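You operate a simulated robot arm through the tools that you are given. There is no shell and no other tool. Be economical: measure what you need, move in short steps, check, and stop when the job is done.

Carry out the task below with a simulated robot arm. There is one attempt and no reset: what you move stays moved.

TASK
Brush the lint off the grey shirt, then rub soap on the patch beside its fold.
Fine: brush and soap go back on their trays. Nothing pinched, dropped or knocked over. A coat counts when it lies all over at full strength: go over it till it gets no stronger. What is to be rubbed or washed off counts as gone when no trace of it is left.

It is judged by the outcome, as a careful person would: the job done as asked, and still so three seconds after it is handed in. It fails if anything else is knocked over, pushed out of place, dropped, spilled or broken. Flat cloth is picked up by pressing the open fingertips on it (5 to 10 N) and closing them slowly along it; thin cloth reads only 2 to 8 mm in the jaws.

THE ROBOT
A 6-joint arm with a two-finger parallel gripper, fixed in place. Base frame: the origin is at the foot of the arm, x ahead of it, y to its left, z up; the work surface is at about z = 800. Lengths are in mm, angles in degrees, forces in N, time in s.
With the tool pointing down near the work surface it reaches from about 260 to 680 mm from the base axis. Its first joint turns from -66.0 to 66.0 degrees. Payload 2.9 kg.
The TCP is the grasp point between the finger pads, 30 mm short of the fingertips. In the tool frame z runs along the fingers and y along their closing line. The gripper opens to 110 mm. The fingers are 20 mm wide and 10 mm thick; the gripper's body (48 by 112 mm) begins 55 mm behind the TCP.
Orientation is that of the tool frame in the base frame, as a unit quaternion [x, y, z, w]. With the fingers straight down and closing along the base's y, the tool's x points along the base's -x, its y along +y and its z along -z.

THE INTERFACE
- The arm moves only by the tool apply_moves. Its argument "steps" is text: rows parted by semicolons, each of 7 numbers parted by spaces: the turn, a rotation vector about the tool's x, y, z in rad, then the shift along the tool's x, y, z in mm, then the opening, from 0 (shut) to 1 (fully open). In form: ax ay az dx dy dz jaw; .... A call has 1 to 12 rows; each row shifts and turns the commanded pose from where the row before left it, along the tool's axes as they then stand. A row lasts 0.2 s, in which the tool goes at most 50 mm and 8.6 degrees; a call with a longer step from one row to the next is refused whole, and so is a gripper value outside its range. A pose out of reach is approached as far as the arm can. The call stops where the force on the tool passes 40 N (or 10 N more than at its start, if that is more) or the arm is blocked; 0.2 s more then pass. Each finger travels about 108 mm/s and halts on what it meets, pressing with about 39 N; the grip force reading is that of the motor and also rises with nothing between the fingers. The clock runs only during rows and for 0.2 s after the last one: add rows that do not move to give the fingers time. It gives the time, the measured TCP pose, the force on the tool (base axes), the opening and the grip force at its end, in the units of the frame above (readings bear some noise), with the torque about the TCP (base axes, N m) and any sound that the robot's microphone picked up.
- Cameras (640 x 400 px; columns grow to the right, rows downward): "scene" is fixed at [64.6, 422.6, 1388.2]; the picture's right is [-0.86, -0.51, 0.00], its down [-0.28, 0.47, -0.84] and it looks along [0.42, -0.72, -0.55] (base axes); focal length 338 px, centre (320, 200). "wrist" rides on the gripper at [72, 17, -103] in the tool frame; the picture's right is [-0.23, 0.97, 0.00], its down [-0.76, -0.18, -0.62] and it looks along [-0.61, -0.14, 0.78] (tool axes); focal length 222 px, centre (320, 200). There is no depth. A picture from a camera that has moved, and an enlarged one, comes with that camera's place and axes in the base frame and with its lens.
- get_image(camera): a new picture of that camera. It takes no simulated time.
- enlarge(camera, box): a new picture of the part [left, top, right, bottom] of that camera's present view, enlarged. It takes no simulated time.
- finish_job(): hands the job in; it is judged then, once.

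Work in short steps. Places have to be worked out from the pictures, the camera data and where the tool is seen: move nearer, look again, correct. Check each grasp and each placing, and mend what went wrong. You have 120 turns and 64 pictures in all, those below and enlarged ones among them. Open the gripper and draw the arm clear of the work before you hand the job in, unless the task says otherwise; then end with one line.

The tools are called after "Emit:" by a JSON object that holds its "fn" and its "kwargs". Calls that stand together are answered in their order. apply_moves: Moves the arm, as the interface text tells. Its arguments: {"type":"object","properties":{"steps":{"type":"string"}},"required":["steps"]} The other tools are called the same way: get_image (camera) takes a picture; enlarge (camera, box) takes an enlarged picture of a part of a camera's view; finish_job () hands the job in.

At the start:

```text
time_s: 0.0
position: [240.2, -270.1, 1080.3]
ee_rot: [0.0, 1.0, -0.001, 0.0]
contact_force: [0.5, -0.4, 0.5]
torque: [0.01, -0.01, -0.03]
gripper_width: 110.0
grasp_force: 0.2
```

scene: 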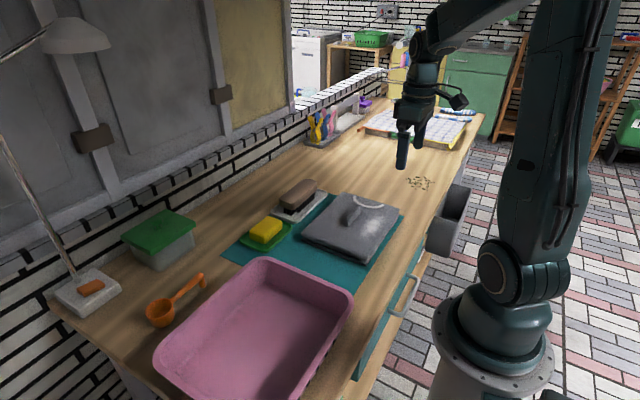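
wrist: 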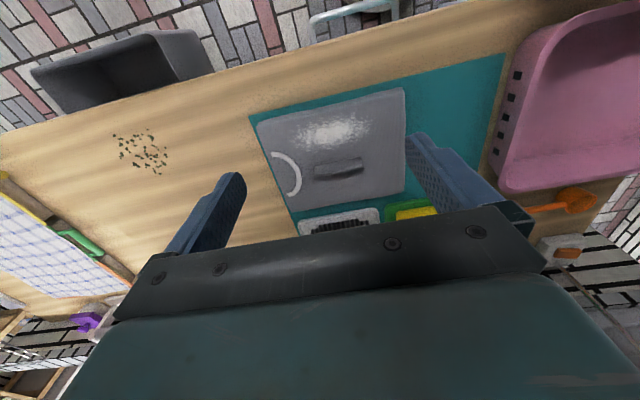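

I enlarge the shirt area in both cameras to see the lint, patch, brush and soap.

Emit:
{"fn": "enlarge", "kwargs": {"camera": "scene", "box": [210, 160, 420, 290]}}

Emit:
{"fn": "enlarge", "kwargs": {"camera": "wrist", "box": [240, 60, 520, 235]}}

```text
3.05 times, centred on (315, 225) of scene
camera zoom: at [64.6, 422.6, 1388.2], right [-0.86, -0.51, 0.0], down [-0.28, 0.47, -0.84], along [0.42, -0.72, -0.55], focal length 1030 px, centre (335, 124)
```

zoom: 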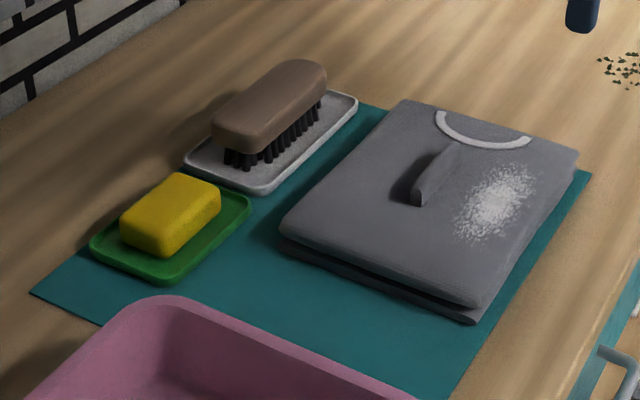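

```text
2.29 times, centred on (380, 148) of wrist
camera zoom: at [167.6, -253.6, 1184.5], right [0.23, 0.97, 0.0], down [0.76, -0.18, 0.62], along [0.61, -0.14, -0.78], focal length 508 px, centre (183, 320)
```

zoom: 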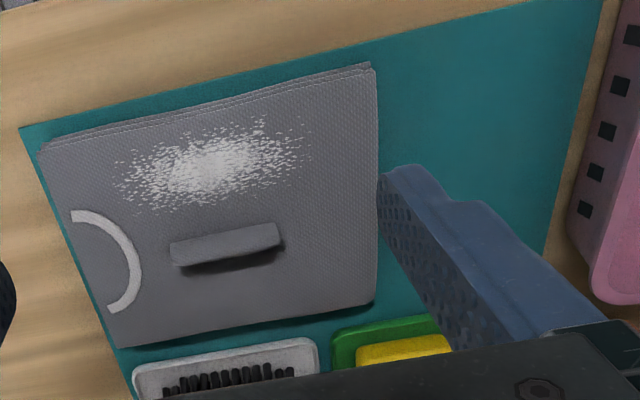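

The white lint is around (302,-269), with the raised fold at about x=365. The brush is near (537,-264) and the soap near (528,-97). I move above the brush and turn the tool 90° so it closes along x.

Emit:
{"fn": "apply_moves", "kwargs": {"steps": "0 0 0 -42 0.9 10 1;0 0 0 -42 0.9 10 1;0 0 0 -42 0.9 10 1;0 0 0 -42 0.9 10 1;0 0 0 -42 0.9 10 1;0 0 0 -42 0.9 10 1;0 0 0 -42 0.9 10 1"}}

Emit:
{"fn": "apply_moves", "kwargs": {"steps": "0 0 0.1428 0 0 0 1;0 0 0.1428 0 0 0 1;0 0 0.1428 0 0 0 1;0 0 0.1428 0 0 0 1;0 0 0.1428 0 0 0 1;0 0 0.1428 0 0 0 1;0 0 0.1428 0 0 0 1;0 0 0.1428 0 0 0 1;0 0 0.1428 0 0 0 1;0 0 0.1428 0 0 0 1;0 0 0.1428 0 0 0 1;0 0 0 0 0 0 1"}}

Emit:
{"fn": "get_image", "kwargs": {"camera": "wrist"}}

Emit:
{"fn": "get_image", "kwargs": {"camera": "scene"}}

```text
time_s: 1.6
position: [532.8, -262.7, 1011.8]
ee_rot: [0.0, 1.0, 0.0, 0.0]
contact_force: [-0.1, -0.2, 0.2]
torque: [-0.02, 0.02, 0.02]
gripper_width: 109.9
grasp_force: 0.1
```

```text
time_s: 4.2
position: [534.6, -263.4, 1011.2]
ee_rot: [0.708, 0.706, 0.0, 0.0]
contact_force: [-0.1, -0.1, -0.5]
torque: [0.02, -0.02, 0.02]
gripper_width: 110.1
grasp_force: 0.0
```

```text
59 pictures are left
camera wrist: at [551.1, -191.7, 1114.7], right [0.97, -0.23, 0.0], down [-0.18, -0.76, 0.62], along [-0.14, -0.61, -0.78], focal length 222 px, centre (320, 200)
```

wrist: 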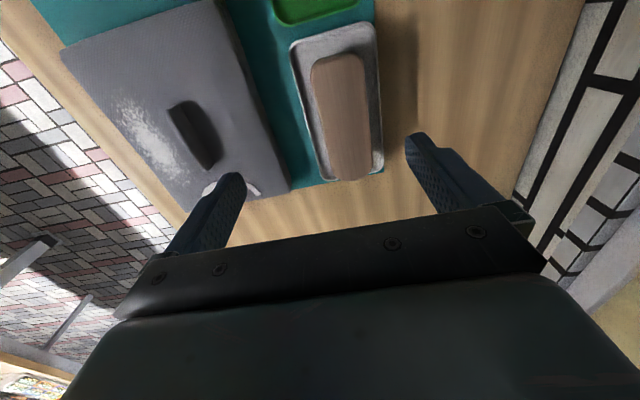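

```text
58 pictures are left
```

scene: 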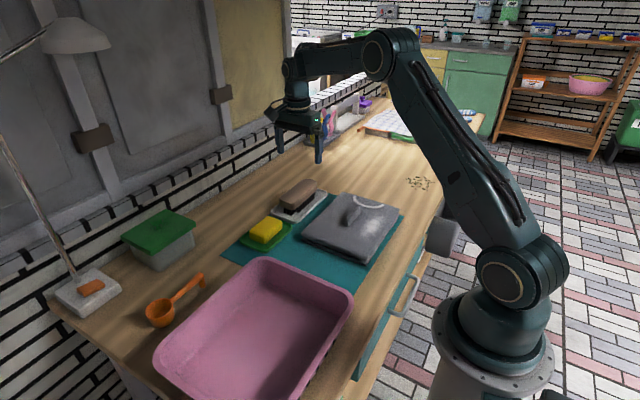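

The brush looks centred around (556,-295), with its long side along y. I move above it, lower, and look again.

Emit:
{"fn": "apply_moves", "kwargs": {"steps": "0 0 0 -15 10 40 1;0 0 0 -16 11 41 1;0 0 0 0 0 0 1"}}

Emit:
{"fn": "get_image", "kwargs": {"camera": "wrist"}}

Emit:
{"fn": "enlarge", "kwargs": {"camera": "scene", "box": [220, 100, 420, 224]}}

```text
time_s: 5.0
position: [555.4, -295.2, 929.4]
ee_rot: [0.707, 0.707, 0.0, 0.0]
contact_force: [0.6, -0.2, -0.7]
torque: [0.0, -0.01, -0.01]
gripper_width: 110.0
grasp_force: 0.0
```

```text
57 pictures are left
camera wrist: at [572.2, -223.5, 1033.5], right [0.97, -0.23, 0.0], down [-0.18, -0.76, 0.62], along [-0.14, -0.61, -0.78], focal length 222 px, centre (320, 200)
```

wrist: 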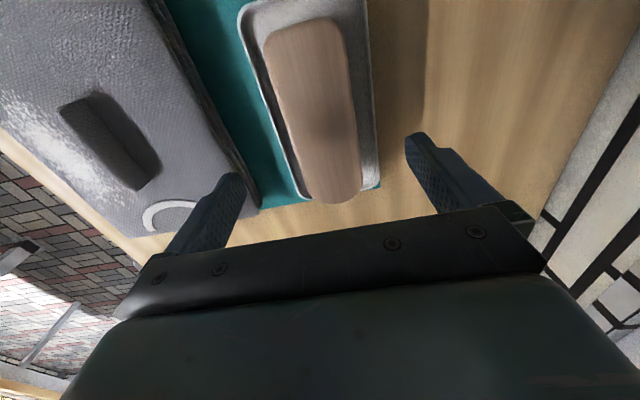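

```text
3.20 times, centred on (320, 162) of scene
camera zoom: at [64.6, 422.6, 1388.2], right [-0.86, -0.51, 0.0], down [-0.28, 0.47, -0.84], along [0.42, -0.72, -0.55], focal length 1082 px, centre (320, 322)
```

zoom: 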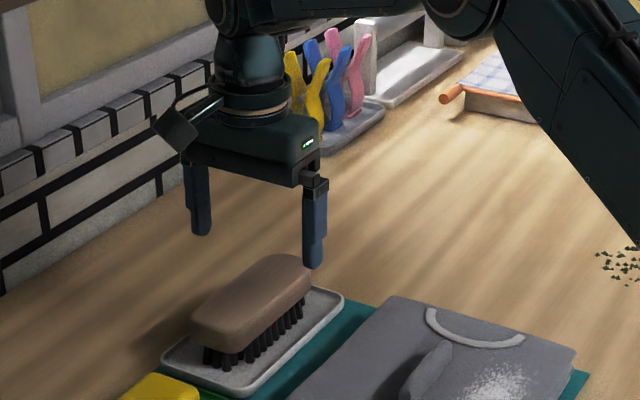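

Combining the views, the brush centre is about (558,-294), its top near z=860, and it is about 60 mm wide. I descend so the fingertips reach z≈830, just beside the handle.

Emit:
{"fn": "apply_moves", "kwargs": {"steps": "0 0 0 1 3 25 1;0 0 0 0 0 25 1;0 0 0 0 0 18 1;0 0 0 0 0 0 1"}}

Emit:
{"fn": "enlarge", "kwargs": {"camera": "scene", "box": [220, 120, 380, 220]}}

Emit:
{"fn": "get_image", "kwargs": {"camera": "wrist"}}

```text
time_s: 6.0
position: [557.5, -292.1, 859.6]
ee_rot: [0.707, 0.707, -0.001, -0.001]
contact_force: [-0.1, 0.5, -0.8]
torque: [-0.01, -0.02, 0.05]
gripper_width: 109.9
grasp_force: 0.1
```

```text
4.00 times, centred on (300, 170) of scene
camera zoom: at [64.6, 422.6, 1388.2], right [-0.86, -0.51, 0.0], down [-0.28, 0.47, -0.84], along [0.42, -0.72, -0.55], focal length 1352 px, centre (400, 320)
```

zoom: 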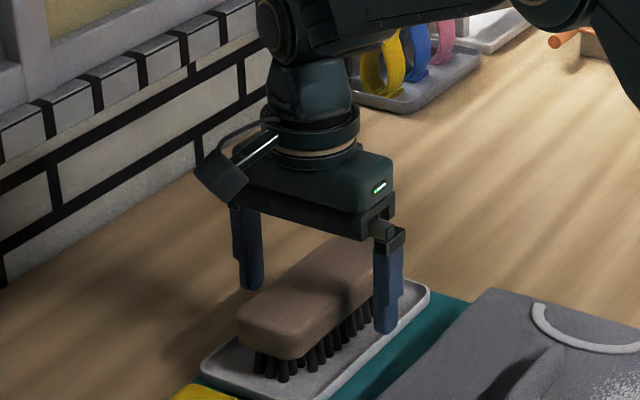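

```text
54 pictures are left
camera wrist: at [575.5, -221.4, 965.3], right [0.97, -0.23, 0.0], down [-0.18, -0.76, 0.62], along [-0.14, -0.61, -0.78], focal length 222 px, centre (320, 200)
```

wrist: 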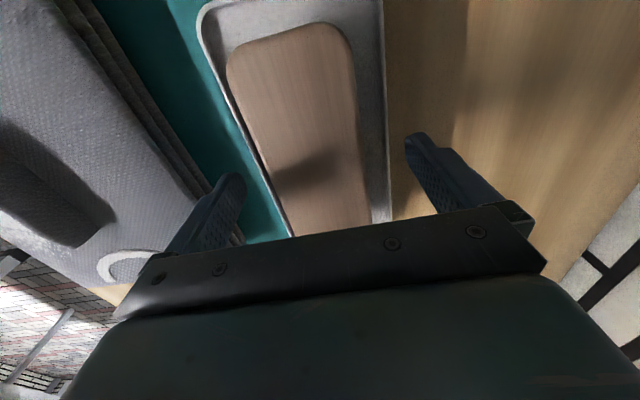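

The fingers straddle the handle. I close on it.

Emit:
{"fn": "apply_moves", "kwargs": {"steps": "0 0 0 0 0 0 0.7;0 0 0 0 0 0 0.55;0 0 0 0 0 0 0.4;0 0 0 0 0 0 0.3;0 0 0 0 0 0 0.3"}}

```text
time_s: 7.2
position: [559.3, -291.7, 861.5]
ee_rot: [0.707, 0.707, 0.0, 0.001]
contact_force: [-0.6, -1.1, 0.3]
torque: [-0.01, 0.0, 0.02]
gripper_width: 55.5
grasp_force: 39.1
```

The handle is held at 55.5 mm. I lift it straight up and check.

Emit:
{"fn": "apply_moves", "kwargs": {"steps": "0 0 0 0 0 -15 0.3;0 0 0 0 0 -25 0.3;0 0 0 0 0 -30 0.3;0 0 0 0 0 0 0.3"}}

Emit:
{"fn": "enlarge", "kwargs": {"camera": "scene", "box": [220, 100, 420, 225]}}

```text
time_s: 8.2
position: [558.3, -294.4, 931.0]
ee_rot: [0.707, 0.707, 0.0, 0.0]
contact_force: [-0.9, 0.3, -0.2]
torque: [0.01, 0.02, 0.01]
gripper_width: 33.1
grasp_force: 0.1
```

```text
3.20 times, centred on (320, 162) of scene
camera zoom: at [64.6, 422.6, 1388.2], right [-0.86, -0.51, 0.0], down [-0.28, 0.47, -0.84], along [0.42, -0.72, -0.55], focal length 1082 px, centre (320, 320)
```

zoom: 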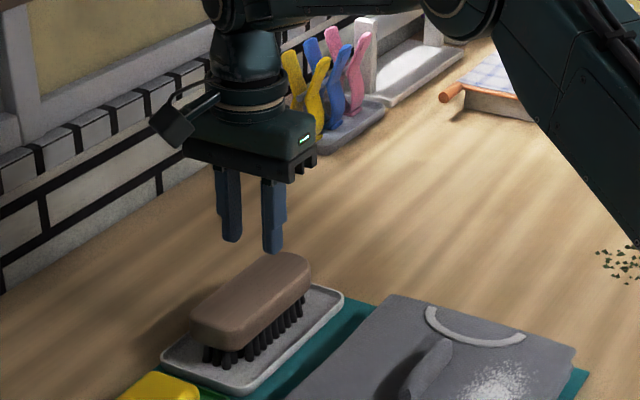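

The fingers slipped off the rounded top, and the brush is still upright in its place. I judge the handle to span z≈824–848, so I reopen and go 11 mm lower.

Emit:
{"fn": "apply_moves", "kwargs": {"steps": "0 0 0 0 0 0 0.7;0 0 0 0 0 0 1;0 0 0 0 0 0 1;0 0 0 0 0 0 1;0 0 0 0 0 30 1;0 0 0 0 0 30 1;0 0 0 0 0 15 1;0 0 0 0 0 8 1;0 0 0 0 0 0 1"}}

Emit:
{"fn": "enlarge", "kwargs": {"camera": "scene", "box": [220, 120, 380, 220]}}

```text
time_s: 10.2
position: [557.1, -292.4, 849.0]
ee_rot: [0.708, 0.707, 0.0, 0.0]
contact_force: [-1.1, -1.8, 0.0]
torque: [0.02, 0.0, 0.02]
gripper_width: 110.1
grasp_force: 0.1
```

```text
4.00 times, centred on (300, 170) of scene
camera zoom: at [64.6, 422.6, 1388.2], right [-0.86, -0.51, 0.0], down [-0.28, 0.47, -0.84], along [0.42, -0.72, -0.55], focal length 1352 px, centre (400, 320)
```

zoom: 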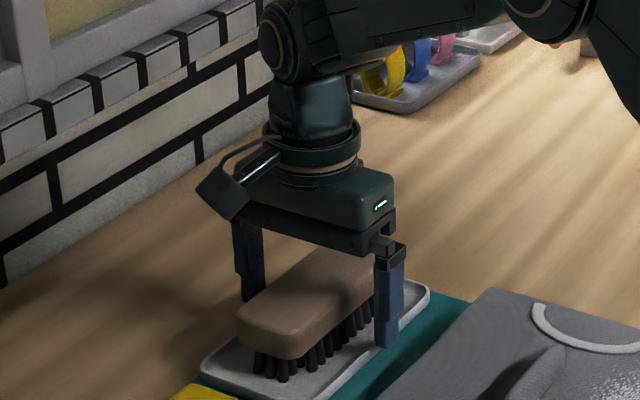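

The fingertips are now well beside the handle, so I close again and lift only a little.

Emit:
{"fn": "apply_moves", "kwargs": {"steps": "0 0 0 0 0 0 0.7;0 0 0 0 0 0 0.55;0 0 0 0 0 0 0.4;0 0 0 0 0 0 0.2;0 0 0 0 0 0 0.2;0 0 0 0 0 -5 0.2;0 0 0 0 0 -5 0.2;0 0 0 0 0 -5 0.2;0 0 0 0 0 0 0.2"}}

Emit:
{"fn": "enlarge", "kwargs": {"camera": "scene", "box": [220, 120, 380, 220]}}

```text
time_s: 12.2
position: [558.7, -293.5, 863.7]
ee_rot: [0.706, 0.708, 0.0, 0.0]
contact_force: [0.1, -1.0, -1.8]
torque: [-0.02, -0.02, -0.01]
gripper_width: 55.5
grasp_force: 38.9
```

```text
4.00 times, centred on (300, 170) of scene
camera zoom: at [64.6, 422.6, 1388.2], right [-0.86, -0.51, 0.0], down [-0.28, 0.47, -0.84], along [0.42, -0.72, -0.55], focal length 1352 px, centre (400, 320)
```

zoom: 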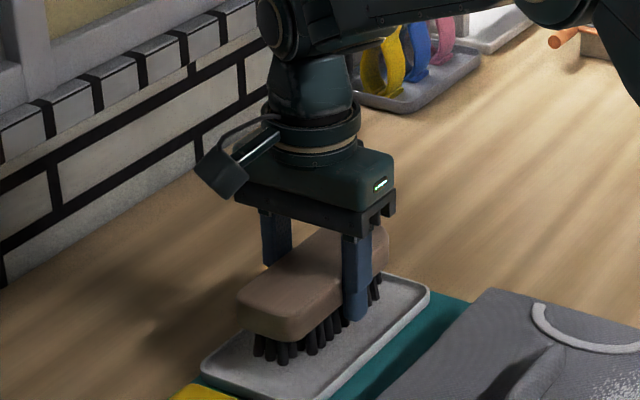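

The brush is held and lifted cleanly; its seat is at TCP (558,-292.5,849.5). I raise it and carry it over the lint.

Emit:
{"fn": "apply_moves", "kwargs": {"steps": "0 0 0 0 0 -30 0.2;0 0 0 0 0 -36 0.2;0 0 0 4 -42 0 0.2;0 0 0 4 -42 0 0.2;0 0 0 4 -42 0 0.2;0 0 0 4 -42 0 0.2;0 0 0 4 -42 0 0.2;0 0 0 4 -40 0 0.2;0 0 0 0 0 0 0.2"}}

Emit:
{"fn": "get_image", "kwargs": {"camera": "wrist"}}

Emit:
{"fn": "enlarge", "kwargs": {"camera": "scene", "box": [270, 150, 430, 250]}}

```text
time_s: 14.2
position: [308.2, -269.8, 928.2]
ee_rot: [0.707, 0.707, 0.0, 0.0]
contact_force: [0.1, -0.2, -1.7]
torque: [0.0, 0.01, -0.03]
gripper_width: 55.4
grasp_force: 38.8
```

```text
50 pictures are left
camera wrist: at [325.0, -197.6, 1032.9], right [0.97, -0.23, 0.0], down [-0.18, -0.76, 0.62], along [-0.14, -0.61, -0.78], focal length 222 px, centre (320, 200)
```

wrist: 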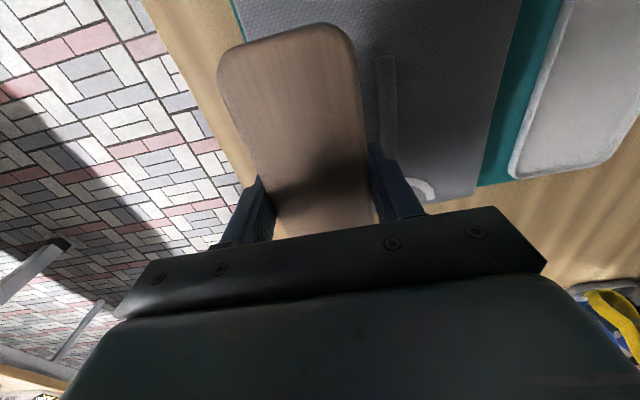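

```text
4.00 times, centred on (350, 200) of scene
camera zoom: at [64.6, 422.6, 1388.2], right [-0.86, -0.51, 0.0], down [-0.28, 0.47, -0.84], along [0.42, -0.72, -0.55], focal length 1352 px, centre (200, 200)
```

zoom: 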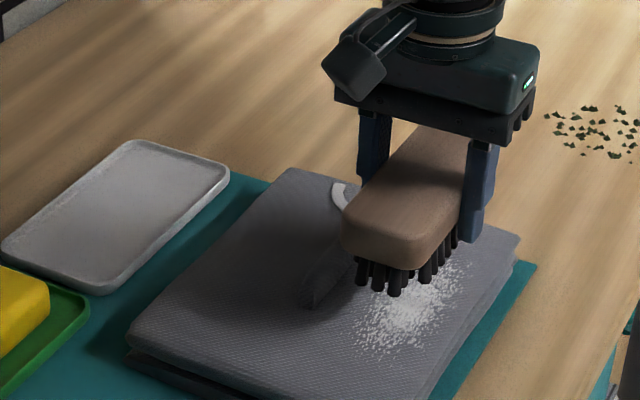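

The lint spans about x 277–337, y -345 to -205, and the fold's near side is at x≈362, so there is room for the brush. I lower in stages, feeling for contact.

Emit:
{"fn": "apply_moves", "kwargs": {"steps": "0 0 0 0 0 25 0.2;0 0 0 0 0 20 0.2;0 0 0 0 0 0 0.2"}}

Emit:
{"fn": "apply_moves", "kwargs": {"steps": "0 0 0 0 0 4 0.2;0 0 0 0 0 4 0.2;0 0 0 0 0 0 0.2"}}

Emit:
{"fn": "enlarge", "kwargs": {"camera": "scene", "box": [270, 150, 430, 250]}}

```text
time_s: 15.0
position: [307.9, -269.5, 884.3]
ee_rot: [0.707, 0.707, 0.0, 0.0]
contact_force: [-0.3, -0.2, -0.5]
torque: [-0.01, 0.0, -0.02]
gripper_width: 55.7
grasp_force: 38.8
```

```text
time_s: 15.8
position: [308.8, -268.4, 877.2]
ee_rot: [0.707, 0.707, 0.001, 0.0]
contact_force: [-3.0, 3.7, 23.1]
torque: [0.37, 0.28, -0.02]
gripper_width: 55.7
grasp_force: 38.7
```

```text
4.00 times, centred on (350, 200) of scene
camera zoom: at [64.3, 422.9, 1388.1], right [-0.86, -0.51, 0.0], down [-0.28, 0.47, -0.84], along [0.42, -0.72, -0.55], focal length 1352 px, centre (200, 200)
```

zoom: 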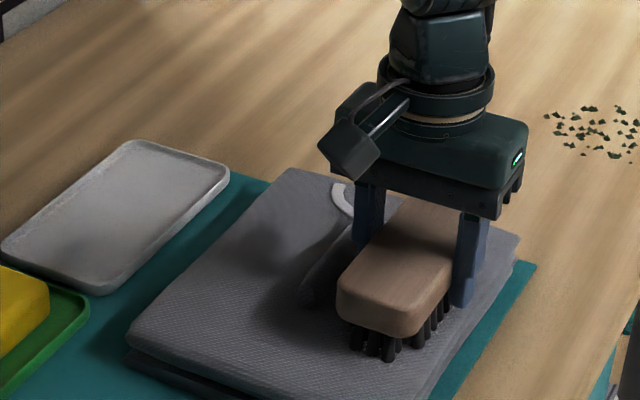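

I have contact at 23 N, which is firm. I ease up 2 mm and make gentle strokes along y, then check.

Emit:
{"fn": "apply_moves", "kwargs": {"steps": "0 0 0 0 0 -2 0.2;0 0 0 15 0 0 0.2;0 0 0 15 0 0 0.2;0 0 0 -15 0 0 0.2;0 0 0 -15 0 0 0.2;0 0 0 -15 0 0 0.2;0 0 0 -15 0 0 0.2;0 0 0 15 0 0 0.2;0 0 0 15 0 0 0.2;0 0 0 0 0 0 0.2"}}

Emit:
{"fn": "enlarge", "kwargs": {"camera": "scene", "box": [270, 150, 430, 250]}}

```text
time_s: 18.0
position: [308.3, -269.2, 876.8]
ee_rot: [0.707, 0.707, -0.001, 0.0]
contact_force: [0.3, 0.1, -0.9]
torque: [-0.04, -0.01, -0.04]
gripper_width: 55.4
grasp_force: 39.1
```

```text
4.00 times, centred on (350, 200) of scene
camera zoom: at [64.6, 422.6, 1388.2], right [-0.86, -0.51, 0.0], down [-0.28, 0.47, -0.84], along [0.42, -0.72, -0.55], focal length 1352 px, centre (200, 200)
```

zoom: 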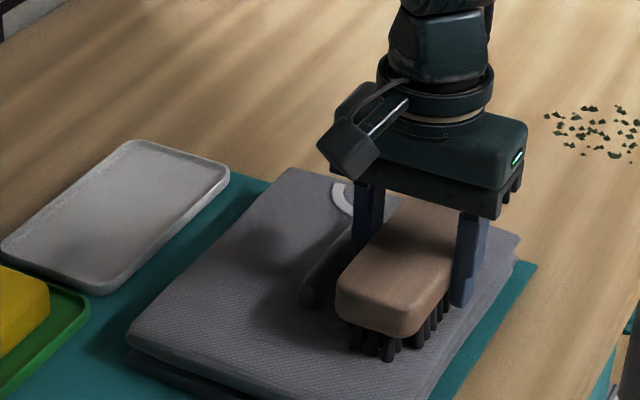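

There was no contact at that height. I lower 1 mm and stroke again, reading the force.

Emit:
{"fn": "apply_moves", "kwargs": {"steps": "0 0 0 0 0 1 0.2;0 0 0 0 0 0 0.2"}}

Emit:
{"fn": "apply_moves", "kwargs": {"steps": "0 0 0 15 0 0 0.2;0 0 0 15 0 0 0.2;0 0 0 -15 0 0 0.2;0 0 0 -15 0 0 0.2;0 0 0 -15 0 0 0.2;0 0 0 -15 0 0 0.2"}}

```text
time_s: 18.6
position: [309.7, -268.5, 877.8]
ee_rot: [0.707, 0.707, 0.001, 0.0]
contact_force: [-0.1, 3.1, 10.0]
torque: [-0.01, 0.11, -0.02]
gripper_width: 55.7
grasp_force: 39.1
```

```text
time_s: 20.0
position: [307.4, -299.3, 877.1]
ee_rot: [0.707, 0.707, 0.001, -0.001]
contact_force: [-0.9, 1.4, 1.5]
torque: [-0.06, -0.06, 0.01]
gripper_width: 55.5
grasp_force: 39.0
```

Contact is about 10 N mid-stroke and light at the end. I add 0.7 mm and make several more strokes, with small x offsets.

Emit:
{"fn": "apply_moves", "kwargs": {"steps": "0 0 0 15 0 0.7 0.2;0 0 0 15 0 0 0.2;0 0 0 15 0 0 0.2;0 0 0 15 0 0 0.2;0 0 0 0 8 0 0.2;0 0 0 -20 0 0 0.2;0 0 0 -20 0 0 0.2;0 0 0 -20 0 0 0.2;0 0 0 0 -14 0 0.2;0 0 0 20 0 0 0.2;0 0 0 20 0 0 0.2;0 0 0 20 0 0 0.2"}}

Emit:
{"fn": "apply_moves", "kwargs": {"steps": "0 0 0 -30 6 -15 0.2;0 0 0 0 0 -35 0.2;0 0 0 -40 0 0 0.2;0 0 0 -40 0 0 0.2;0 0 0 0 0 0 0.2"}}

Emit:
{"fn": "enlarge", "kwargs": {"camera": "scene", "box": [270, 150, 430, 250]}}

```text
time_s: 22.6
position: [302.4, -239.9, 876.6]
ee_rot: [0.707, 0.707, 0.0, 0.002]
contact_force: [0.0, -6.4, 11.3]
torque: [-0.13, -0.01, 0.1]
gripper_width: 55.9
grasp_force: 39.2
```

```text
time_s: 23.8
position: [309.0, -349.0, 926.1]
ee_rot: [0.707, 0.707, 0.0, 0.0]
contact_force: [0.7, -0.3, -1.2]
torque: [0.01, 0.01, -0.01]
gripper_width: 55.5
grasp_force: 39.2
```

```text
4.00 times, centred on (350, 200) of scene
camera zoom: at [64.6, 422.6, 1388.2], right [-0.86, -0.51, 0.0], down [-0.28, 0.47, -0.84], along [0.42, -0.72, -0.55], focal length 1352 px, centre (200, 200)
```

zoom: 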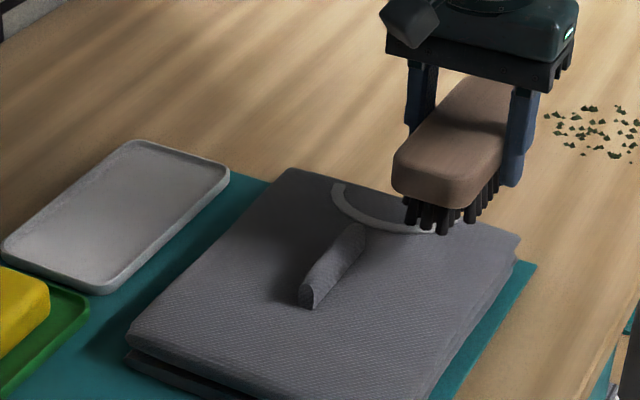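

The lint looks gone. I zoom in tightly to check for traces and to find the patch.

Emit:
{"fn": "enlarge", "kwargs": {"camera": "scene", "box": [335, 195, 400, 245]}}

Emit:
{"fn": "get_image", "kwargs": {"camera": "wrist"}}

```text
8.00 times, centred on (368, 220) of scene
camera zoom: at [64.6, 422.6, 1388.2], right [-0.86, -0.51, 0.0], down [-0.28, 0.47, -0.84], along [0.42, -0.72, -0.55], focal length 2704 px, centre (-60, 40)
```

zoom: 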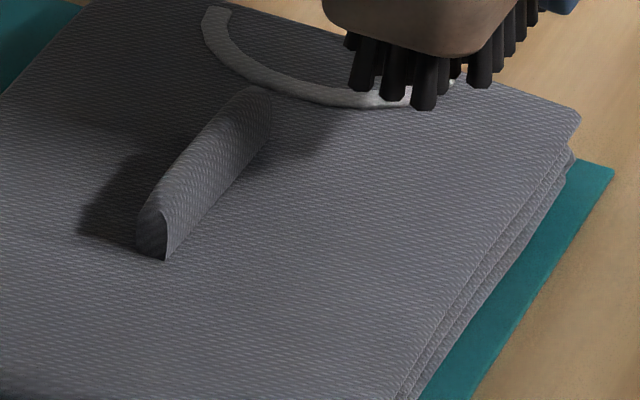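

```text
44 pictures are left
camera wrist: at [326.3, -278.0, 1030.1], right [0.97, -0.23, 0.0], down [-0.18, -0.76, 0.62], along [-0.14, -0.61, -0.78], focal length 222 px, centre (320, 200)
```

wrist: 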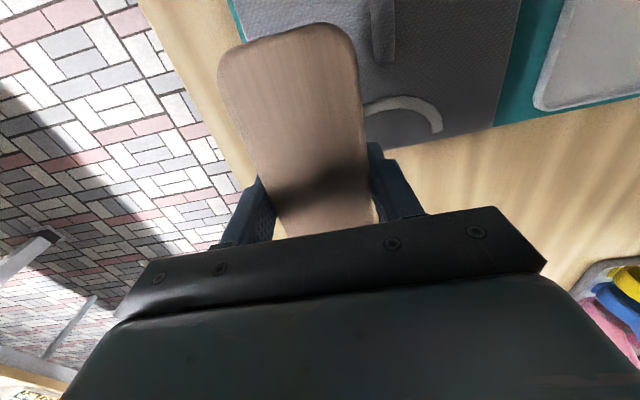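

No trace of lint remains. I carry the brush back above its tray and lower it partway.

Emit:
{"fn": "apply_moves", "kwargs": {"steps": "0 0 0 0 0 -14 0.2;0 0 0 9.4 41.5 0 0.2;0 0 0 9.4 41.5 0 0.2;0 0 0 9.4 41.5 0 0.2;0 0 0 9.4 41.5 0 0.2;0 0 0 9.4 41.5 0 0.2;0 0 0 9.4 41.5 0 0.2;0 0 0 0 0 35 0.2;0 0 0 0 0 35 0.2;0 0 0 0 0 0 0.2"}}

Emit:
{"fn": "enlarge", "kwargs": {"camera": "scene", "box": [220, 120, 380, 220]}}

```text
time_s: 26.0
position: [557.2, -292.4, 870.3]
ee_rot: [0.707, 0.707, 0.0, 0.0]
contact_force: [-0.6, -0.7, -1.2]
torque: [-0.01, 0.02, 0.03]
gripper_width: 55.3
grasp_force: 38.8
```

```text
4.00 times, centred on (300, 170) of scene
camera zoom: at [64.6, 422.6, 1388.2], right [-0.86, -0.51, 0.0], down [-0.28, 0.47, -0.84], along [0.42, -0.72, -0.55], focal length 1352 px, centre (400, 320)
```

zoom: 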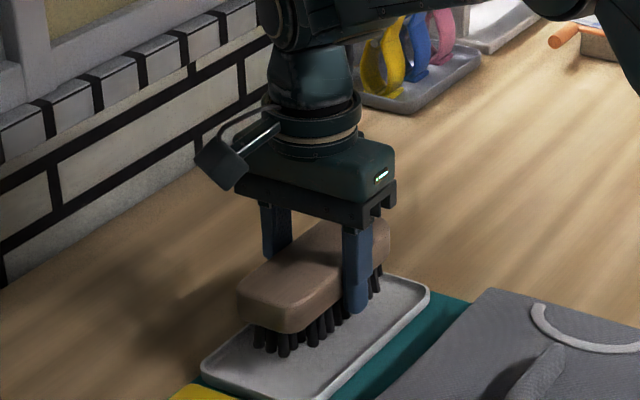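

The brush is aligned over its tray. I lower the last 20 mm gently.

Emit:
{"fn": "apply_moves", "kwargs": {"steps": "0 0 0 0 0 8 0.2;0 0 0 0 0 6 0.2;0 0 0 0 0 4 0.2;0 0 0 0 0 2 0.2;0 0 0 0 0 0 0.2"}}

```text
time_s: 27.2
position: [558.0, -293.3, 850.1]
ee_rot: [0.707, 0.707, 0.0, 0.0]
contact_force: [-1.0, -0.2, -0.6]
torque: [0.0, -0.01, 0.0]
gripper_width: 55.4
grasp_force: 38.7
```

Emit:
{"fn": "apply_moves", "kwargs": {"steps": "0 0 0 0 0 1 0.2;0 0 0 0 0 0 0.2"}}

```text
time_s: 27.8
position: [557.4, -293.0, 850.2]
ee_rot: [0.707, 0.707, 0.001, 0.0]
contact_force: [0.7, 0.7, 0.2]
torque: [-0.02, 0.01, 0.0]
gripper_width: 55.6
grasp_force: 38.7
```

Still no contact, so I lower another millimetre at a time.

Emit:
{"fn": "apply_moves", "kwargs": {"steps": "0 0 0 0 0 1 0.2;0 0 0 0 0 0 0.2"}}

```text
time_s: 28.4
position: [557.5, -293.1, 849.4]
ee_rot: [0.707, 0.707, 0.0, 0.0]
contact_force: [0.3, -0.1, -0.8]
torque: [-0.01, 0.01, 0.0]
gripper_width: 55.3
grasp_force: 39.3
```

Emit:
{"fn": "apply_moves", "kwargs": {"steps": "0 0 0 0 0 1 0.2;0 0 0 0 0 0 0.2"}}

```text
time_s: 29.0
position: [558.7, -293.5, 847.9]
ee_rot: [0.707, 0.707, 0.0, 0.0]
contact_force: [-1.1, 0.8, 3.0]
torque: [-0.26, 0.02, -0.01]
gripper_width: 55.5
grasp_force: 38.5
```

I feel 3 N of contact, so the brush is seated. I open and rise.

Emit:
{"fn": "apply_moves", "kwargs": {"steps": "0 0 0 0 0 0 0.6;0 0 0 0 0 0 0.8;0 0 0 0 0 0 1;0 0 0 0 0 0 1;0 0 0 0 0 -25 1;0 0 0 0 0 -35 1;0 0 0 0 0 -40 1;0 0 0 40 -4 0 1;0 0 0 40 -4 0 1;0 0 0 0 0 0 1"}}

Emit:
{"fn": "get_image", "kwargs": {"camera": "wrist"}}

Emit:
{"fn": "enlarge", "kwargs": {"camera": "scene", "box": [220, 150, 412, 270]}}

```text
time_s: 31.2
position: [549.5, -212.4, 948.5]
ee_rot: [0.707, 0.708, -0.001, 0.0]
contact_force: [0.1, -0.1, -0.4]
torque: [-0.04, -0.01, 0.01]
gripper_width: 109.7
grasp_force: 0.1
```

```text
42 pictures are left
camera wrist: at [566.5, -141.0, 1051.5], right [0.97, -0.23, 0.0], down [-0.18, -0.76, 0.62], along [-0.14, -0.61, -0.78], focal length 222 px, centre (320, 200)
```

wrist: 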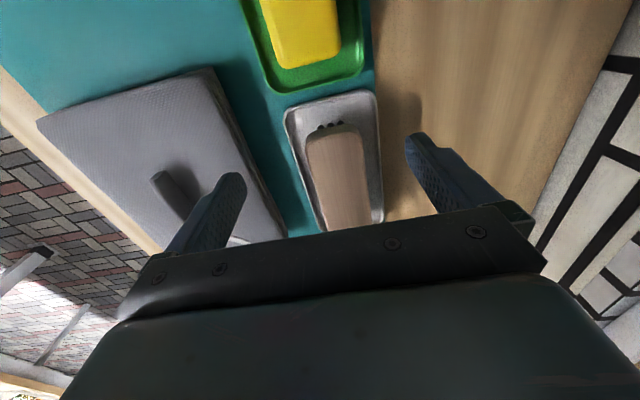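

```text
3.33 times, centred on (316, 210) of scene
camera zoom: at [64.6, 422.7, 1388.2], right [-0.86, -0.51, 0.0], down [-0.28, 0.47, -0.84], along [0.42, -0.72, -0.55], focal length 1127 px, centre (333, 167)
```

zoom: 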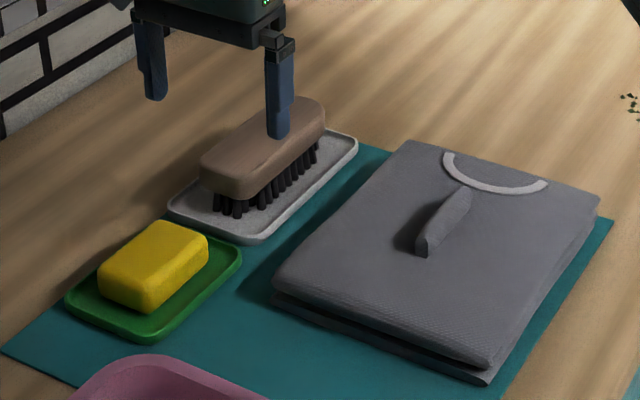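

The brush is back on its tray. No other patch shows, so the patch is the spot beside the fold where the lint lay. The soap seems centred at (548,-124) with its top near z≈834, so I move above it.

Emit:
{"fn": "apply_moves", "kwargs": {"steps": "0 0 0 44 -1 0 1;0 0 0 44 -1 0 1;0 0 0 0 0 30 1;0 0 0 0 0 0 1"}}

Emit:
{"fn": "get_image", "kwargs": {"camera": "wrist"}}

Emit:
{"fn": "enlarge", "kwargs": {"camera": "scene", "box": [200, 170, 360, 270]}}

```text
time_s: 32.2
position: [546.4, -125.8, 917.4]
ee_rot: [0.707, 0.707, 0.0, 0.0]
contact_force: [0.7, 0.5, 0.4]
torque: [-0.03, -0.01, 0.01]
gripper_width: 110.0
grasp_force: 0.0
```

```text
40 pictures are left
camera wrist: at [563.2, -54.3, 1021.1], right [0.97, -0.23, 0.0], down [-0.18, -0.76, 0.62], along [-0.14, -0.61, -0.78], focal length 222 px, centre (320, 200)
```

wrist: 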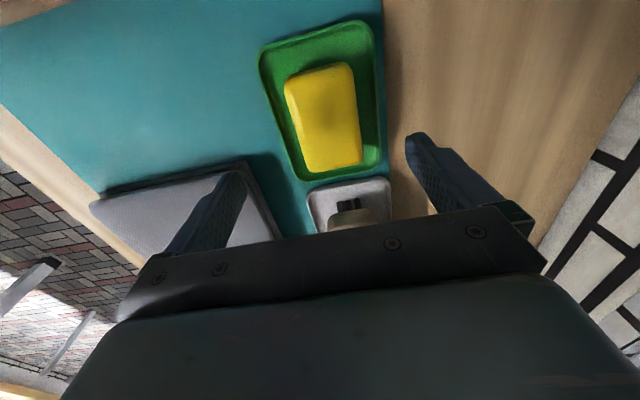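

```text
4.00 times, centred on (280, 220) of scene
camera zoom: at [64.6, 422.6, 1388.2], right [-0.86, -0.51, 0.0], down [-0.28, 0.47, -0.84], along [0.42, -0.72, -0.55], focal length 1352 px, centre (480, 120)
```

zoom: 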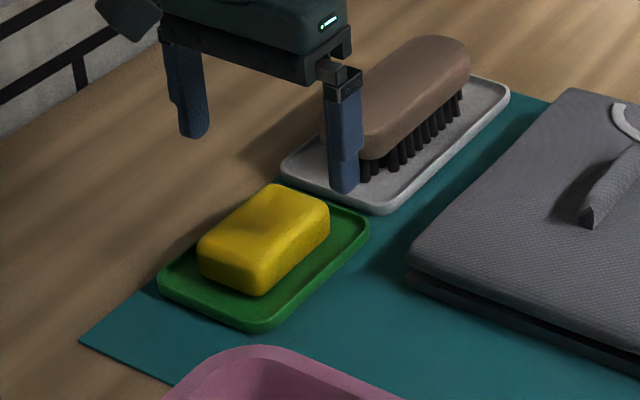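

The soap is centred at about (552,-122), roughly 53×80 mm and square to the axes. I descend so the fingertips stop at z≈820, leaving its bottom clear, and check.

Emit:
{"fn": "apply_moves", "kwargs": {"steps": "0 0 0 4 5 30 1;0 0 0 0 0 25 1;0 0 0 0 0 12 1;0 0 0 0 0 0 1"}}

Emit:
{"fn": "enlarge", "kwargs": {"camera": "scene", "box": [200, 170, 360, 270]}}

```text
time_s: 33.2
position: [551.7, -121.6, 850.2]
ee_rot: [0.707, 0.707, 0.0, 0.0]
contact_force: [0.4, 0.5, -0.8]
torque: [0.0, 0.0, 0.02]
gripper_width: 110.2
grasp_force: 0.1
```

```text
4.00 times, centred on (280, 220) of scene
camera zoom: at [64.6, 422.6, 1388.2], right [-0.86, -0.51, 0.0], down [-0.28, 0.47, -0.84], along [0.42, -0.72, -0.55], focal length 1352 px, centre (480, 120)
```

zoom: 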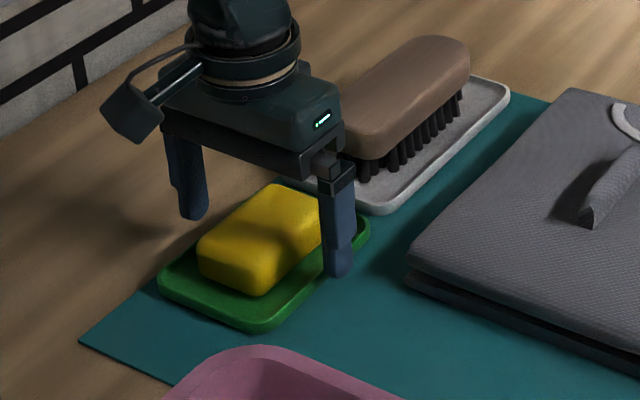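

The fingers are centred on the soap, though the tips sit a bit close to its bottom. I raise 3 mm, close, and lift slightly.

Emit:
{"fn": "apply_moves", "kwargs": {"steps": "0 0 0 0 0 -3 1;0 0 0 0 0 0 0.7;0 0 0 0 0 0 0.55;0 0 0 0 0 0 0.4;0 0 0 0 0 0 0.25;0 0 0 0 0 0 0.25;0 0 0 0 0 -5 0.25;0 0 0 0 0 -5 0.25;0 0 0 0 0 -5 0.25;0 0 0 0 0 0 0.25"}}

Emit:
{"fn": "enlarge", "kwargs": {"camera": "scene", "box": [200, 170, 360, 270]}}

```text
time_s: 35.4
position: [552.3, -120.8, 869.6]
ee_rot: [0.707, 0.707, 0.0, -0.001]
contact_force: [0.3, -0.4, -1.7]
torque: [-0.01, 0.03, 0.0]
gripper_width: 54.1
grasp_force: 38.8
```

```text
4.00 times, centred on (280, 220) of scene
camera zoom: at [64.6, 422.6, 1388.2], right [-0.86, -0.51, 0.0], down [-0.28, 0.47, -0.84], along [0.42, -0.72, -0.55], focal length 1352 px, centre (480, 120)
```

zoom: 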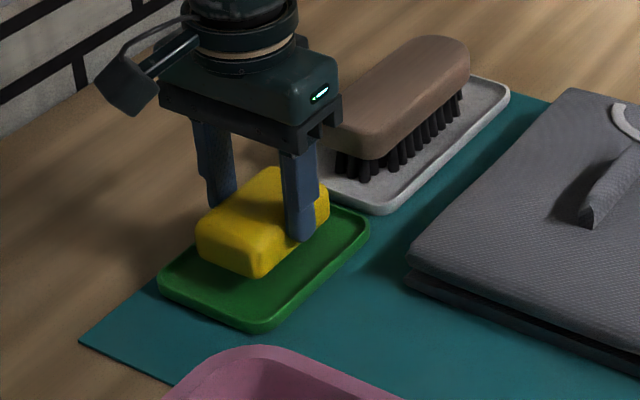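

The soap is held and lifted; its seat is at TCP (552,-121.5,~853). I carry it over the patch, to about (307,-270).

Emit:
{"fn": "apply_moves", "kwargs": {"steps": "0 0 0 0 0 -30 0.25;0 0 0 0 0 -35 0.25;0 0 0 -21.3 -35 0 0.25;0 0 0 -21.3 -35 0 0.25;0 0 0 -21.3 -35 0 0.25;0 0 0 -21.3 -35 0 0.25;0 0 0 -21.3 -35 0 0.25;0 0 0 -21.3 -35 0 0.25;0 0 0 -21.3 -35 0 0.25;0 0 0 0 0 20 0.25;0 0 0 0 0 20 0.25;0 0 0 0 0 0 0.25"}}

Emit:
{"fn": "enlarge", "kwargs": {"camera": "scene", "box": [270, 150, 430, 250]}}

```text
time_s: 38.0
position: [308.7, -269.5, 894.6]
ee_rot: [0.707, 0.707, 0.0, 0.0]
contact_force: [0.6, 0.0, -0.8]
torque: [0.01, 0.02, 0.0]
gripper_width: 54.0
grasp_force: 38.9
```

```text
4.00 times, centred on (350, 200) of scene
camera zoom: at [64.6, 422.6, 1388.2], right [-0.86, -0.51, 0.0], down [-0.28, 0.47, -0.84], along [0.42, -0.72, -0.55], focal length 1352 px, centre (200, 200)
```

zoom: 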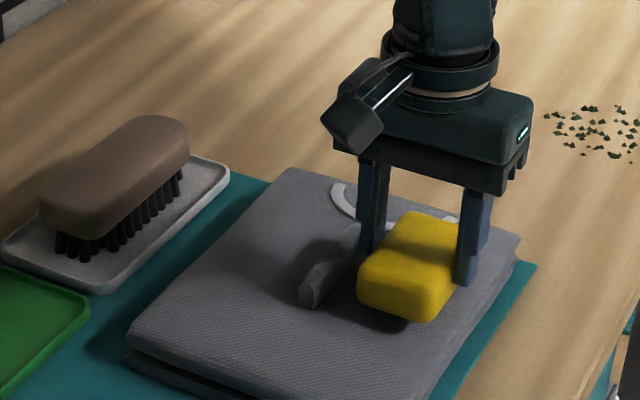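

The soap is above the patch and clear of the fold. I lower it in small steps to contact.

Emit:
{"fn": "apply_moves", "kwargs": {"steps": "0 0 0 0 0 4 0.25;0 0 0 0 0 4 0.25;0 0 0 0 0 2 0.25;0 0 0 0 0 0 0.25"}}

Emit:
{"fn": "apply_moves", "kwargs": {"steps": "0 0 0 0 0 1 0.25;0 0 0 0 0 0 0.25"}}

```text
time_s: 39.0
position: [306.2, -270.5, 883.4]
ee_rot: [0.707, 0.707, 0.0, -0.001]
contact_force: [-0.6, 0.6, -0.8]
torque: [0.01, 0.02, 0.02]
gripper_width: 54.3
grasp_force: 39.3
```

```text
time_s: 39.6
position: [307.8, -269.9, 884.3]
ee_rot: [0.707, 0.707, 0.0, 0.0]
contact_force: [-0.3, -0.6, -1.5]
torque: [-0.06, -0.01, -0.03]
gripper_width: 54.3
grasp_force: 38.6
```

Emit:
{"fn": "apply_moves", "kwargs": {"steps": "0 0 0 0 0 1 0.25;0 0 0 0 0 0 0.25"}}

Emit:
{"fn": "apply_moves", "kwargs": {"steps": "0 0 0 0 0 0.7 0.25;0 0 0 0 0 0 0.25"}}

```text
time_s: 40.2
position: [307.0, -270.4, 882.4]
ee_rot: [0.707, 0.707, 0.0, 0.0]
contact_force: [-3.0, 2.4, 14.5]
torque: [0.23, 0.19, 0.03]
gripper_width: 54.3
grasp_force: 39.3
```

```text
time_s: 40.8
position: [307.4, -271.1, 882.0]
ee_rot: [0.707, 0.708, -0.001, 0.001]
contact_force: [-4.4, 3.0, 30.5]
torque: [0.41, 0.31, 0.04]
gripper_width: 54.2
grasp_force: 38.5
```

I have contact, so I back off 0.9 mm to about 12 N and rub in strokes along y with small x offsets.

Emit:
{"fn": "apply_moves", "kwargs": {"steps": "0 0 0 0 0 -0.9 0.25;0 0 0 15 0 0 0.25;0 0 0 15 0 0 0.25;0 0 0 -15 0 0 0.25;0 0 0 -15 0 0 0.25;0 0 0 -15 0 0 0.25;0 0 0 -15 0 0 0.25;0 0 0 -10 0 0 0.25;0 0 0 15 0 0 0.25;0 0 0 15 0 0 0.25;0 0 0 10 0 0 0.25"}}

Emit:
{"fn": "enlarge", "kwargs": {"camera": "scene", "box": [300, 170, 420, 245]}}

```text
time_s: 43.2
position: [307.7, -270.7, 882.6]
ee_rot: [0.707, 0.707, -0.001, 0.001]
contact_force: [-0.1, -6.8, 11.3]
torque: [0.22, 0.06, 0.08]
gripper_width: 54.2
grasp_force: 39.2
```

```text
5.33 times, centred on (360, 208) of scene
camera zoom: at [64.5, 422.6, 1388.2], right [-0.86, -0.51, 0.0], down [-0.28, 0.47, -0.84], along [0.42, -0.72, -0.55], focal length 1802 px, centre (107, 160)
```

zoom: 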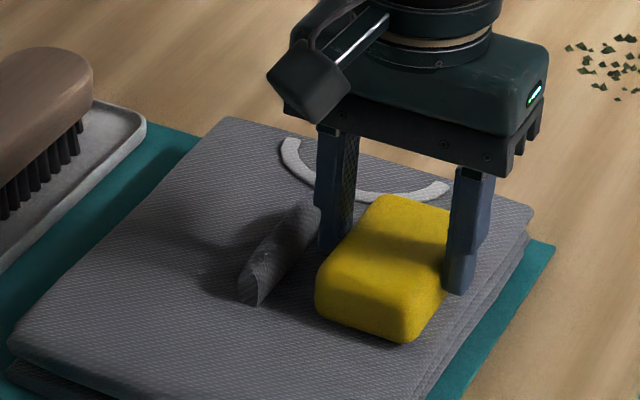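

I lift the soap and move it aside along -y to see what was left on the cloth.

Emit:
{"fn": "apply_moves", "kwargs": {"steps": "0 0 0 0 0 -20 0.25;0 0 0 0 0 -35 0.25;0 0 0 -40 0 0 0.25;0 0 0 -40 0 0 0.25;0 0 0 -40 0 0 0.25;0 0 0 0 0 0 0.25"}}

Emit:
{"fn": "enlarge", "kwargs": {"camera": "scene", "box": [310, 185, 415, 250]}}

```text
time_s: 44.6
position: [307.2, -389.5, 937.1]
ee_rot: [0.708, 0.707, 0.0, 0.0]
contact_force: [-0.1, -0.6, -1.4]
torque: [-0.01, -0.02, 0.0]
gripper_width: 54.4
grasp_force: 39.1
```

```text
6.10 times, centred on (362, 218) of scene
camera zoom: at [64.6, 422.6, 1388.2], right [-0.86, -0.51, 0.0], down [-0.28, 0.47, -0.84], along [0.42, -0.72, -0.55], focal length 2060 px, centre (61, 93)
```

zoom: 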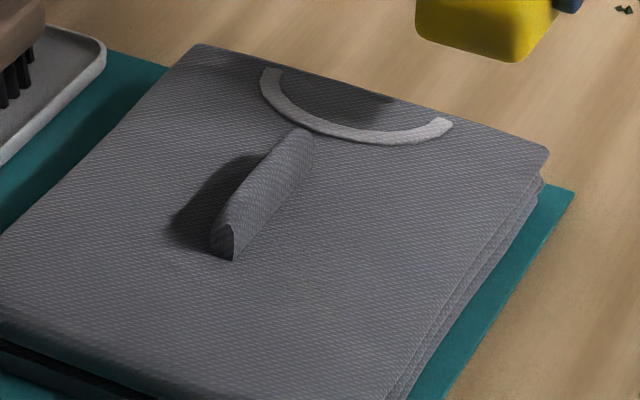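

Only a hint of yellow at most; I zoom in further to judge where it took.

Emit:
{"fn": "enlarge", "kwargs": {"camera": "scene", "box": [345, 205, 393, 235]}}

Emit:
{"fn": "get_image", "kwargs": {"camera": "wrist"}}

```text
13.33 times, centred on (369, 220) of scene
camera zoom: at [64.6, 422.6, 1388.2], right [-0.86, -0.51, 0.0], down [-0.28, 0.47, -0.84], along [0.42, -0.72, -0.55], focal length 4506 px, centre (-333, -67)
```

zoom: 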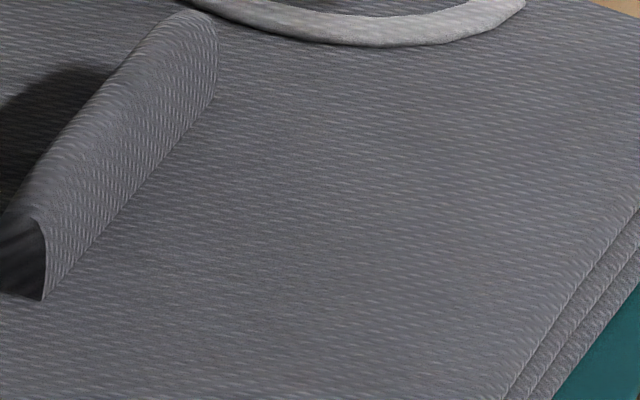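

```text
32 pictures are left
camera wrist: at [324.7, -318.0, 1040.8], right [0.97, -0.23, 0.0], down [-0.18, -0.76, 0.62], along [-0.14, -0.61, -0.78], focal length 222 px, centre (320, 200)
```

wrist: 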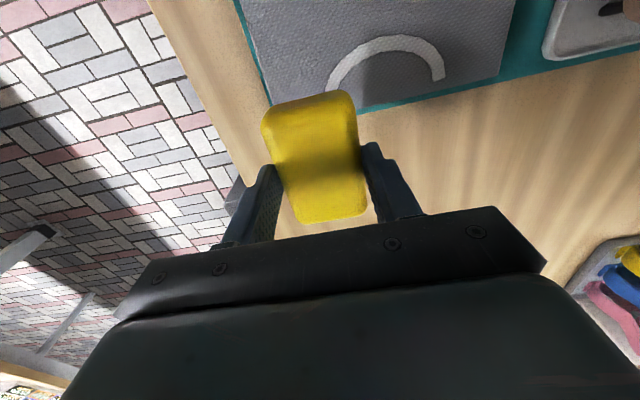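

The mark is barely visible, so the coat builds up slowly. I go back and rub with more passes, slightly firmer.

Emit:
{"fn": "apply_moves", "kwargs": {"steps": "0 0 0 40 0 0 0.25;0 0 0 40 0 0 0.25;0 0 0 40 4 0 0.25;0 0 0 0 0 30 0.25;0 0 0 0 0 20 0.25;0 0 0 0 0 4.5 0.25;0 0 0 0 0 1 0.25;0 0 0 0 0 0 0.25"}}

Emit:
{"fn": "apply_moves", "kwargs": {"steps": "0 0 0 12 0 0 0.25;0 0 0 12 0 0 0.25;0 0 0 12 0 0 0.25;0 0 0 -12 0 0 0.25;0 0 0 -12 0 0 0.25;0 0 0 -12 0 0 0.25;0 0 0 -12 0 0 0.25;0 0 0 -12 0 0 0.25;0 0 0 -12 0 0 0.25;0 0 0 12 0 0 0.25;0 0 0 12 0 0 0.25;0 0 0 12 0 0 0.25"}}

Emit:
{"fn": "apply_moves", "kwargs": {"steps": "0 0 0 12 0 0 0.25;0 0 0 12 0 0 0.25;0 0 0 12 0 0 0.25;0 0 0 -12 0 0 0.25;0 0 0 -12 0 0 0.25;0 0 0 -12 0 0 0.25;0 0 0 -12 0 0 0.25;0 0 0 -12 0 0 0.25;0 0 0 -12 0 0 0.25;0 0 0 12 0 0 0.25;0 0 0 12 0 0 0.25;0 0 0 12 0 0 0.25"}}

```text
time_s: 46.4
position: [311.7, -269.2, 882.6]
ee_rot: [0.706, 0.708, 0.0, 0.001]
contact_force: [-2.0, 6.3, 14.5]
torque: [0.2, 0.17, 0.0]
gripper_width: 54.0
grasp_force: 39.0
```

```text
time_s: 49.0
position: [311.9, -270.7, 881.4]
ee_rot: [0.708, 0.707, 0.0, 0.002]
contact_force: [-0.4, -10.3, 20.5]
torque: [-0.42, 0.14, 0.06]
gripper_width: 54.0
grasp_force: 39.2
```

```text
time_s: 51.6
position: [311.2, -269.5, 881.4]
ee_rot: [0.707, 0.707, 0.0, 0.0]
contact_force: [-0.1, 0.8, -2.1]
torque: [-0.03, -0.02, -0.01]
gripper_width: 54.4
grasp_force: 38.7
```

The contact vanished at the end, so perhaps the soap shifted in the jaws. I lift aside and look.

Emit:
{"fn": "apply_moves", "kwargs": {"steps": "0 0 0 0 0 -20 0.25;0 0 0 0 0 -35 0.25;0 0 0 -40 0 0 0.25;0 0 0 -40 0 0 0.25;0 0 0 -40 0 0 0.25;0 0 0 0 0 0 0.25"}}

Emit:
{"fn": "enlarge", "kwargs": {"camera": "scene", "box": [310, 160, 430, 235]}}

```text
time_s: 53.0
position: [310.1, -391.2, 936.5]
ee_rot: [0.708, 0.707, -0.001, 0.0]
contact_force: [-0.6, -0.2, -1.5]
torque: [0.01, -0.02, -0.02]
gripper_width: 54.1
grasp_force: 39.3
```

```text
5.33 times, centred on (370, 198) of scene
camera zoom: at [64.6, 422.6, 1388.2], right [-0.86, -0.51, 0.0], down [-0.28, 0.47, -0.84], along [0.42, -0.72, -0.55], focal length 1802 px, centre (53, 213)
```

zoom: 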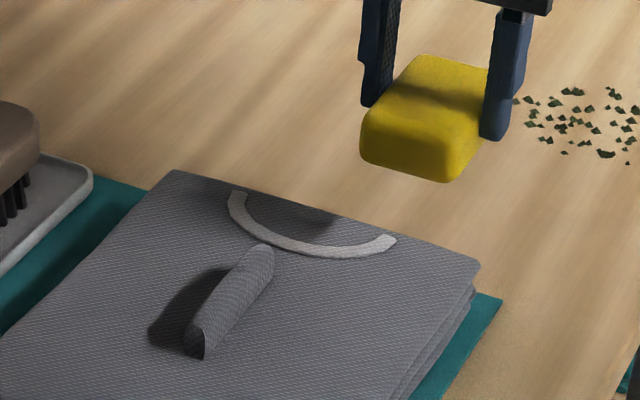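

No clear coat yet. I zoom tightly on both sides of the fold.

Emit:
{"fn": "enlarge", "kwargs": {"camera": "scene", "box": [335, 200, 399, 240]}}

Emit:
{"fn": "enlarge", "kwargs": {"camera": "scene", "box": [295, 190, 359, 230]}}

```text
10.00 times, centred on (367, 220) of scene
camera zoom: at [64.6, 422.6, 1388.2], right [-0.86, -0.51, 0.0], down [-0.28, 0.47, -0.84], along [0.42, -0.72, -0.55], focal length 3380 px, centre (-150, 0)
```

zoom: 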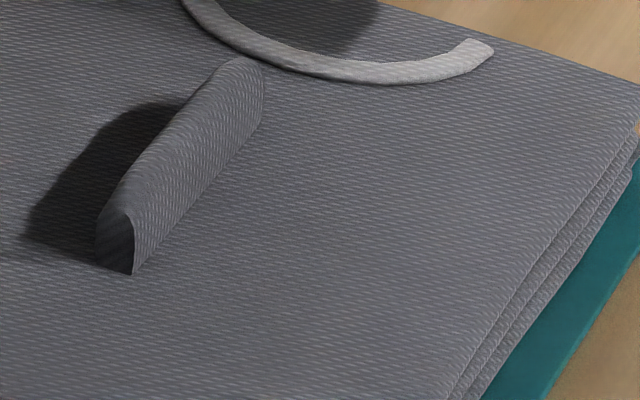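

```text
10.00 times, centred on (327, 210) of scene
camera zoom: at [64.6, 422.6, 1388.2], right [-0.86, -0.51, 0.0], down [-0.28, 0.47, -0.84], along [0.42, -0.72, -0.55], focal length 3380 px, centre (250, 100)
```

zoom: 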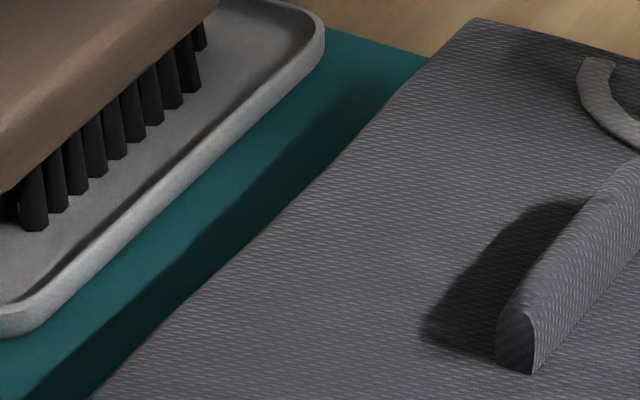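

I don't see any soap on the rubbed spot. I raise the arm and use the wrist camera to view the whole shirt from above and look for the patch.

Emit:
{"fn": "apply_moves", "kwargs": {"steps": "0 0 0 20 25 -20 0.25;0 0 0 30 30 -20 0.25;0 0 0 30 30 -20 0.25;0 0 0 30 30 -20 0.25;0 0 0 20 25 0 0.25;0 0 0 20 25 0 0.25;0 0 0 0 0 0 0.25"}}

Emit:
{"fn": "get_image", "kwargs": {"camera": "wrist"}}

Emit:
{"fn": "enlarge", "kwargs": {"camera": "scene", "box": [300, 180, 412, 250]}}

```text
time_s: 54.6
position: [476.9, -241.2, 1015.7]
ee_rot: [0.707, 0.707, 0.0, 0.0]
contact_force: [0.7, 0.2, -1.0]
torque: [-0.02, 0.02, -0.01]
gripper_width: 54.0
grasp_force: 38.8
```

```text
28 pictures are left
camera wrist: at [493.0, -168.9, 1120.3], right [0.97, -0.23, 0.0], down [-0.18, -0.76, 0.62], along [-0.14, -0.61, -0.78], focal length 222 px, centre (320, 200)
```

wrist: 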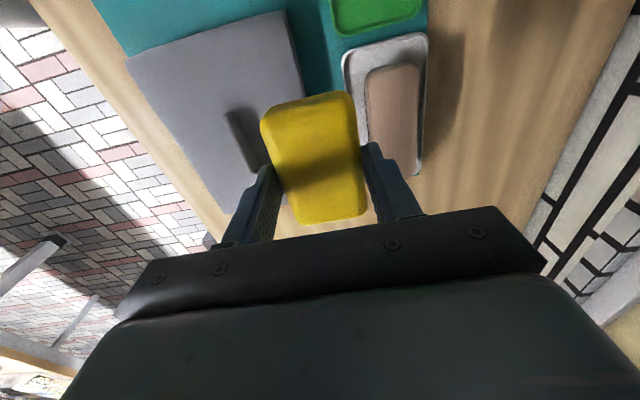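

```text
5.71 times, centred on (356, 215) of scene
camera zoom: at [64.6, 422.6, 1388.2], right [-0.86, -0.51, 0.0], down [-0.28, 0.47, -0.84], along [0.42, -0.72, -0.55], focal length 1931 px, centre (114, 114)
```

zoom: 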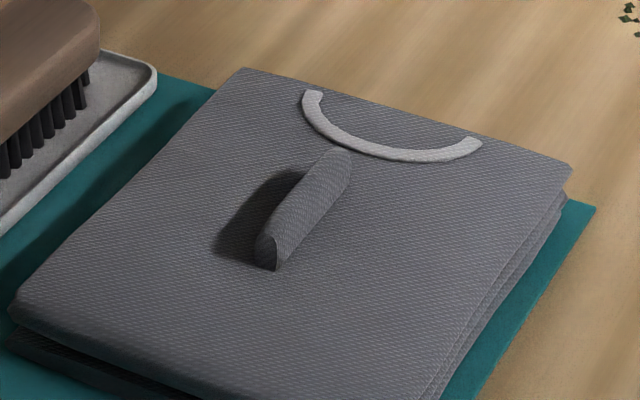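

Emit:
{"fn": "enlarge", "kwargs": {"camera": "wrist", "box": [120, 10, 310, 210]}}

```text
2.00 times, centred on (215, 110) of wrist
camera zoom: at [493.0, -168.9, 1120.3], right [0.97, -0.23, 0.0], down [-0.18, -0.76, 0.62], along [-0.14, -0.61, -0.78], focal length 444 px, centre (530, 380)
```

zoom: 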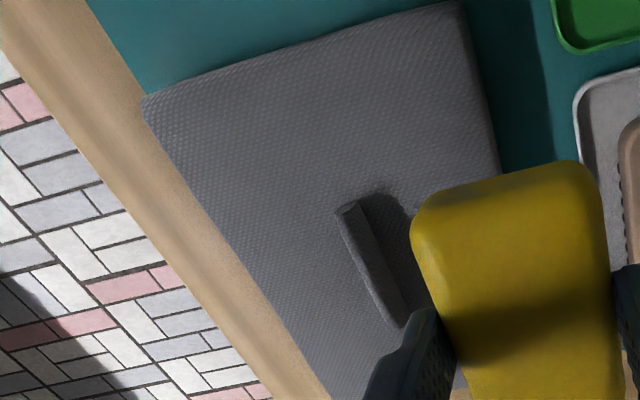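

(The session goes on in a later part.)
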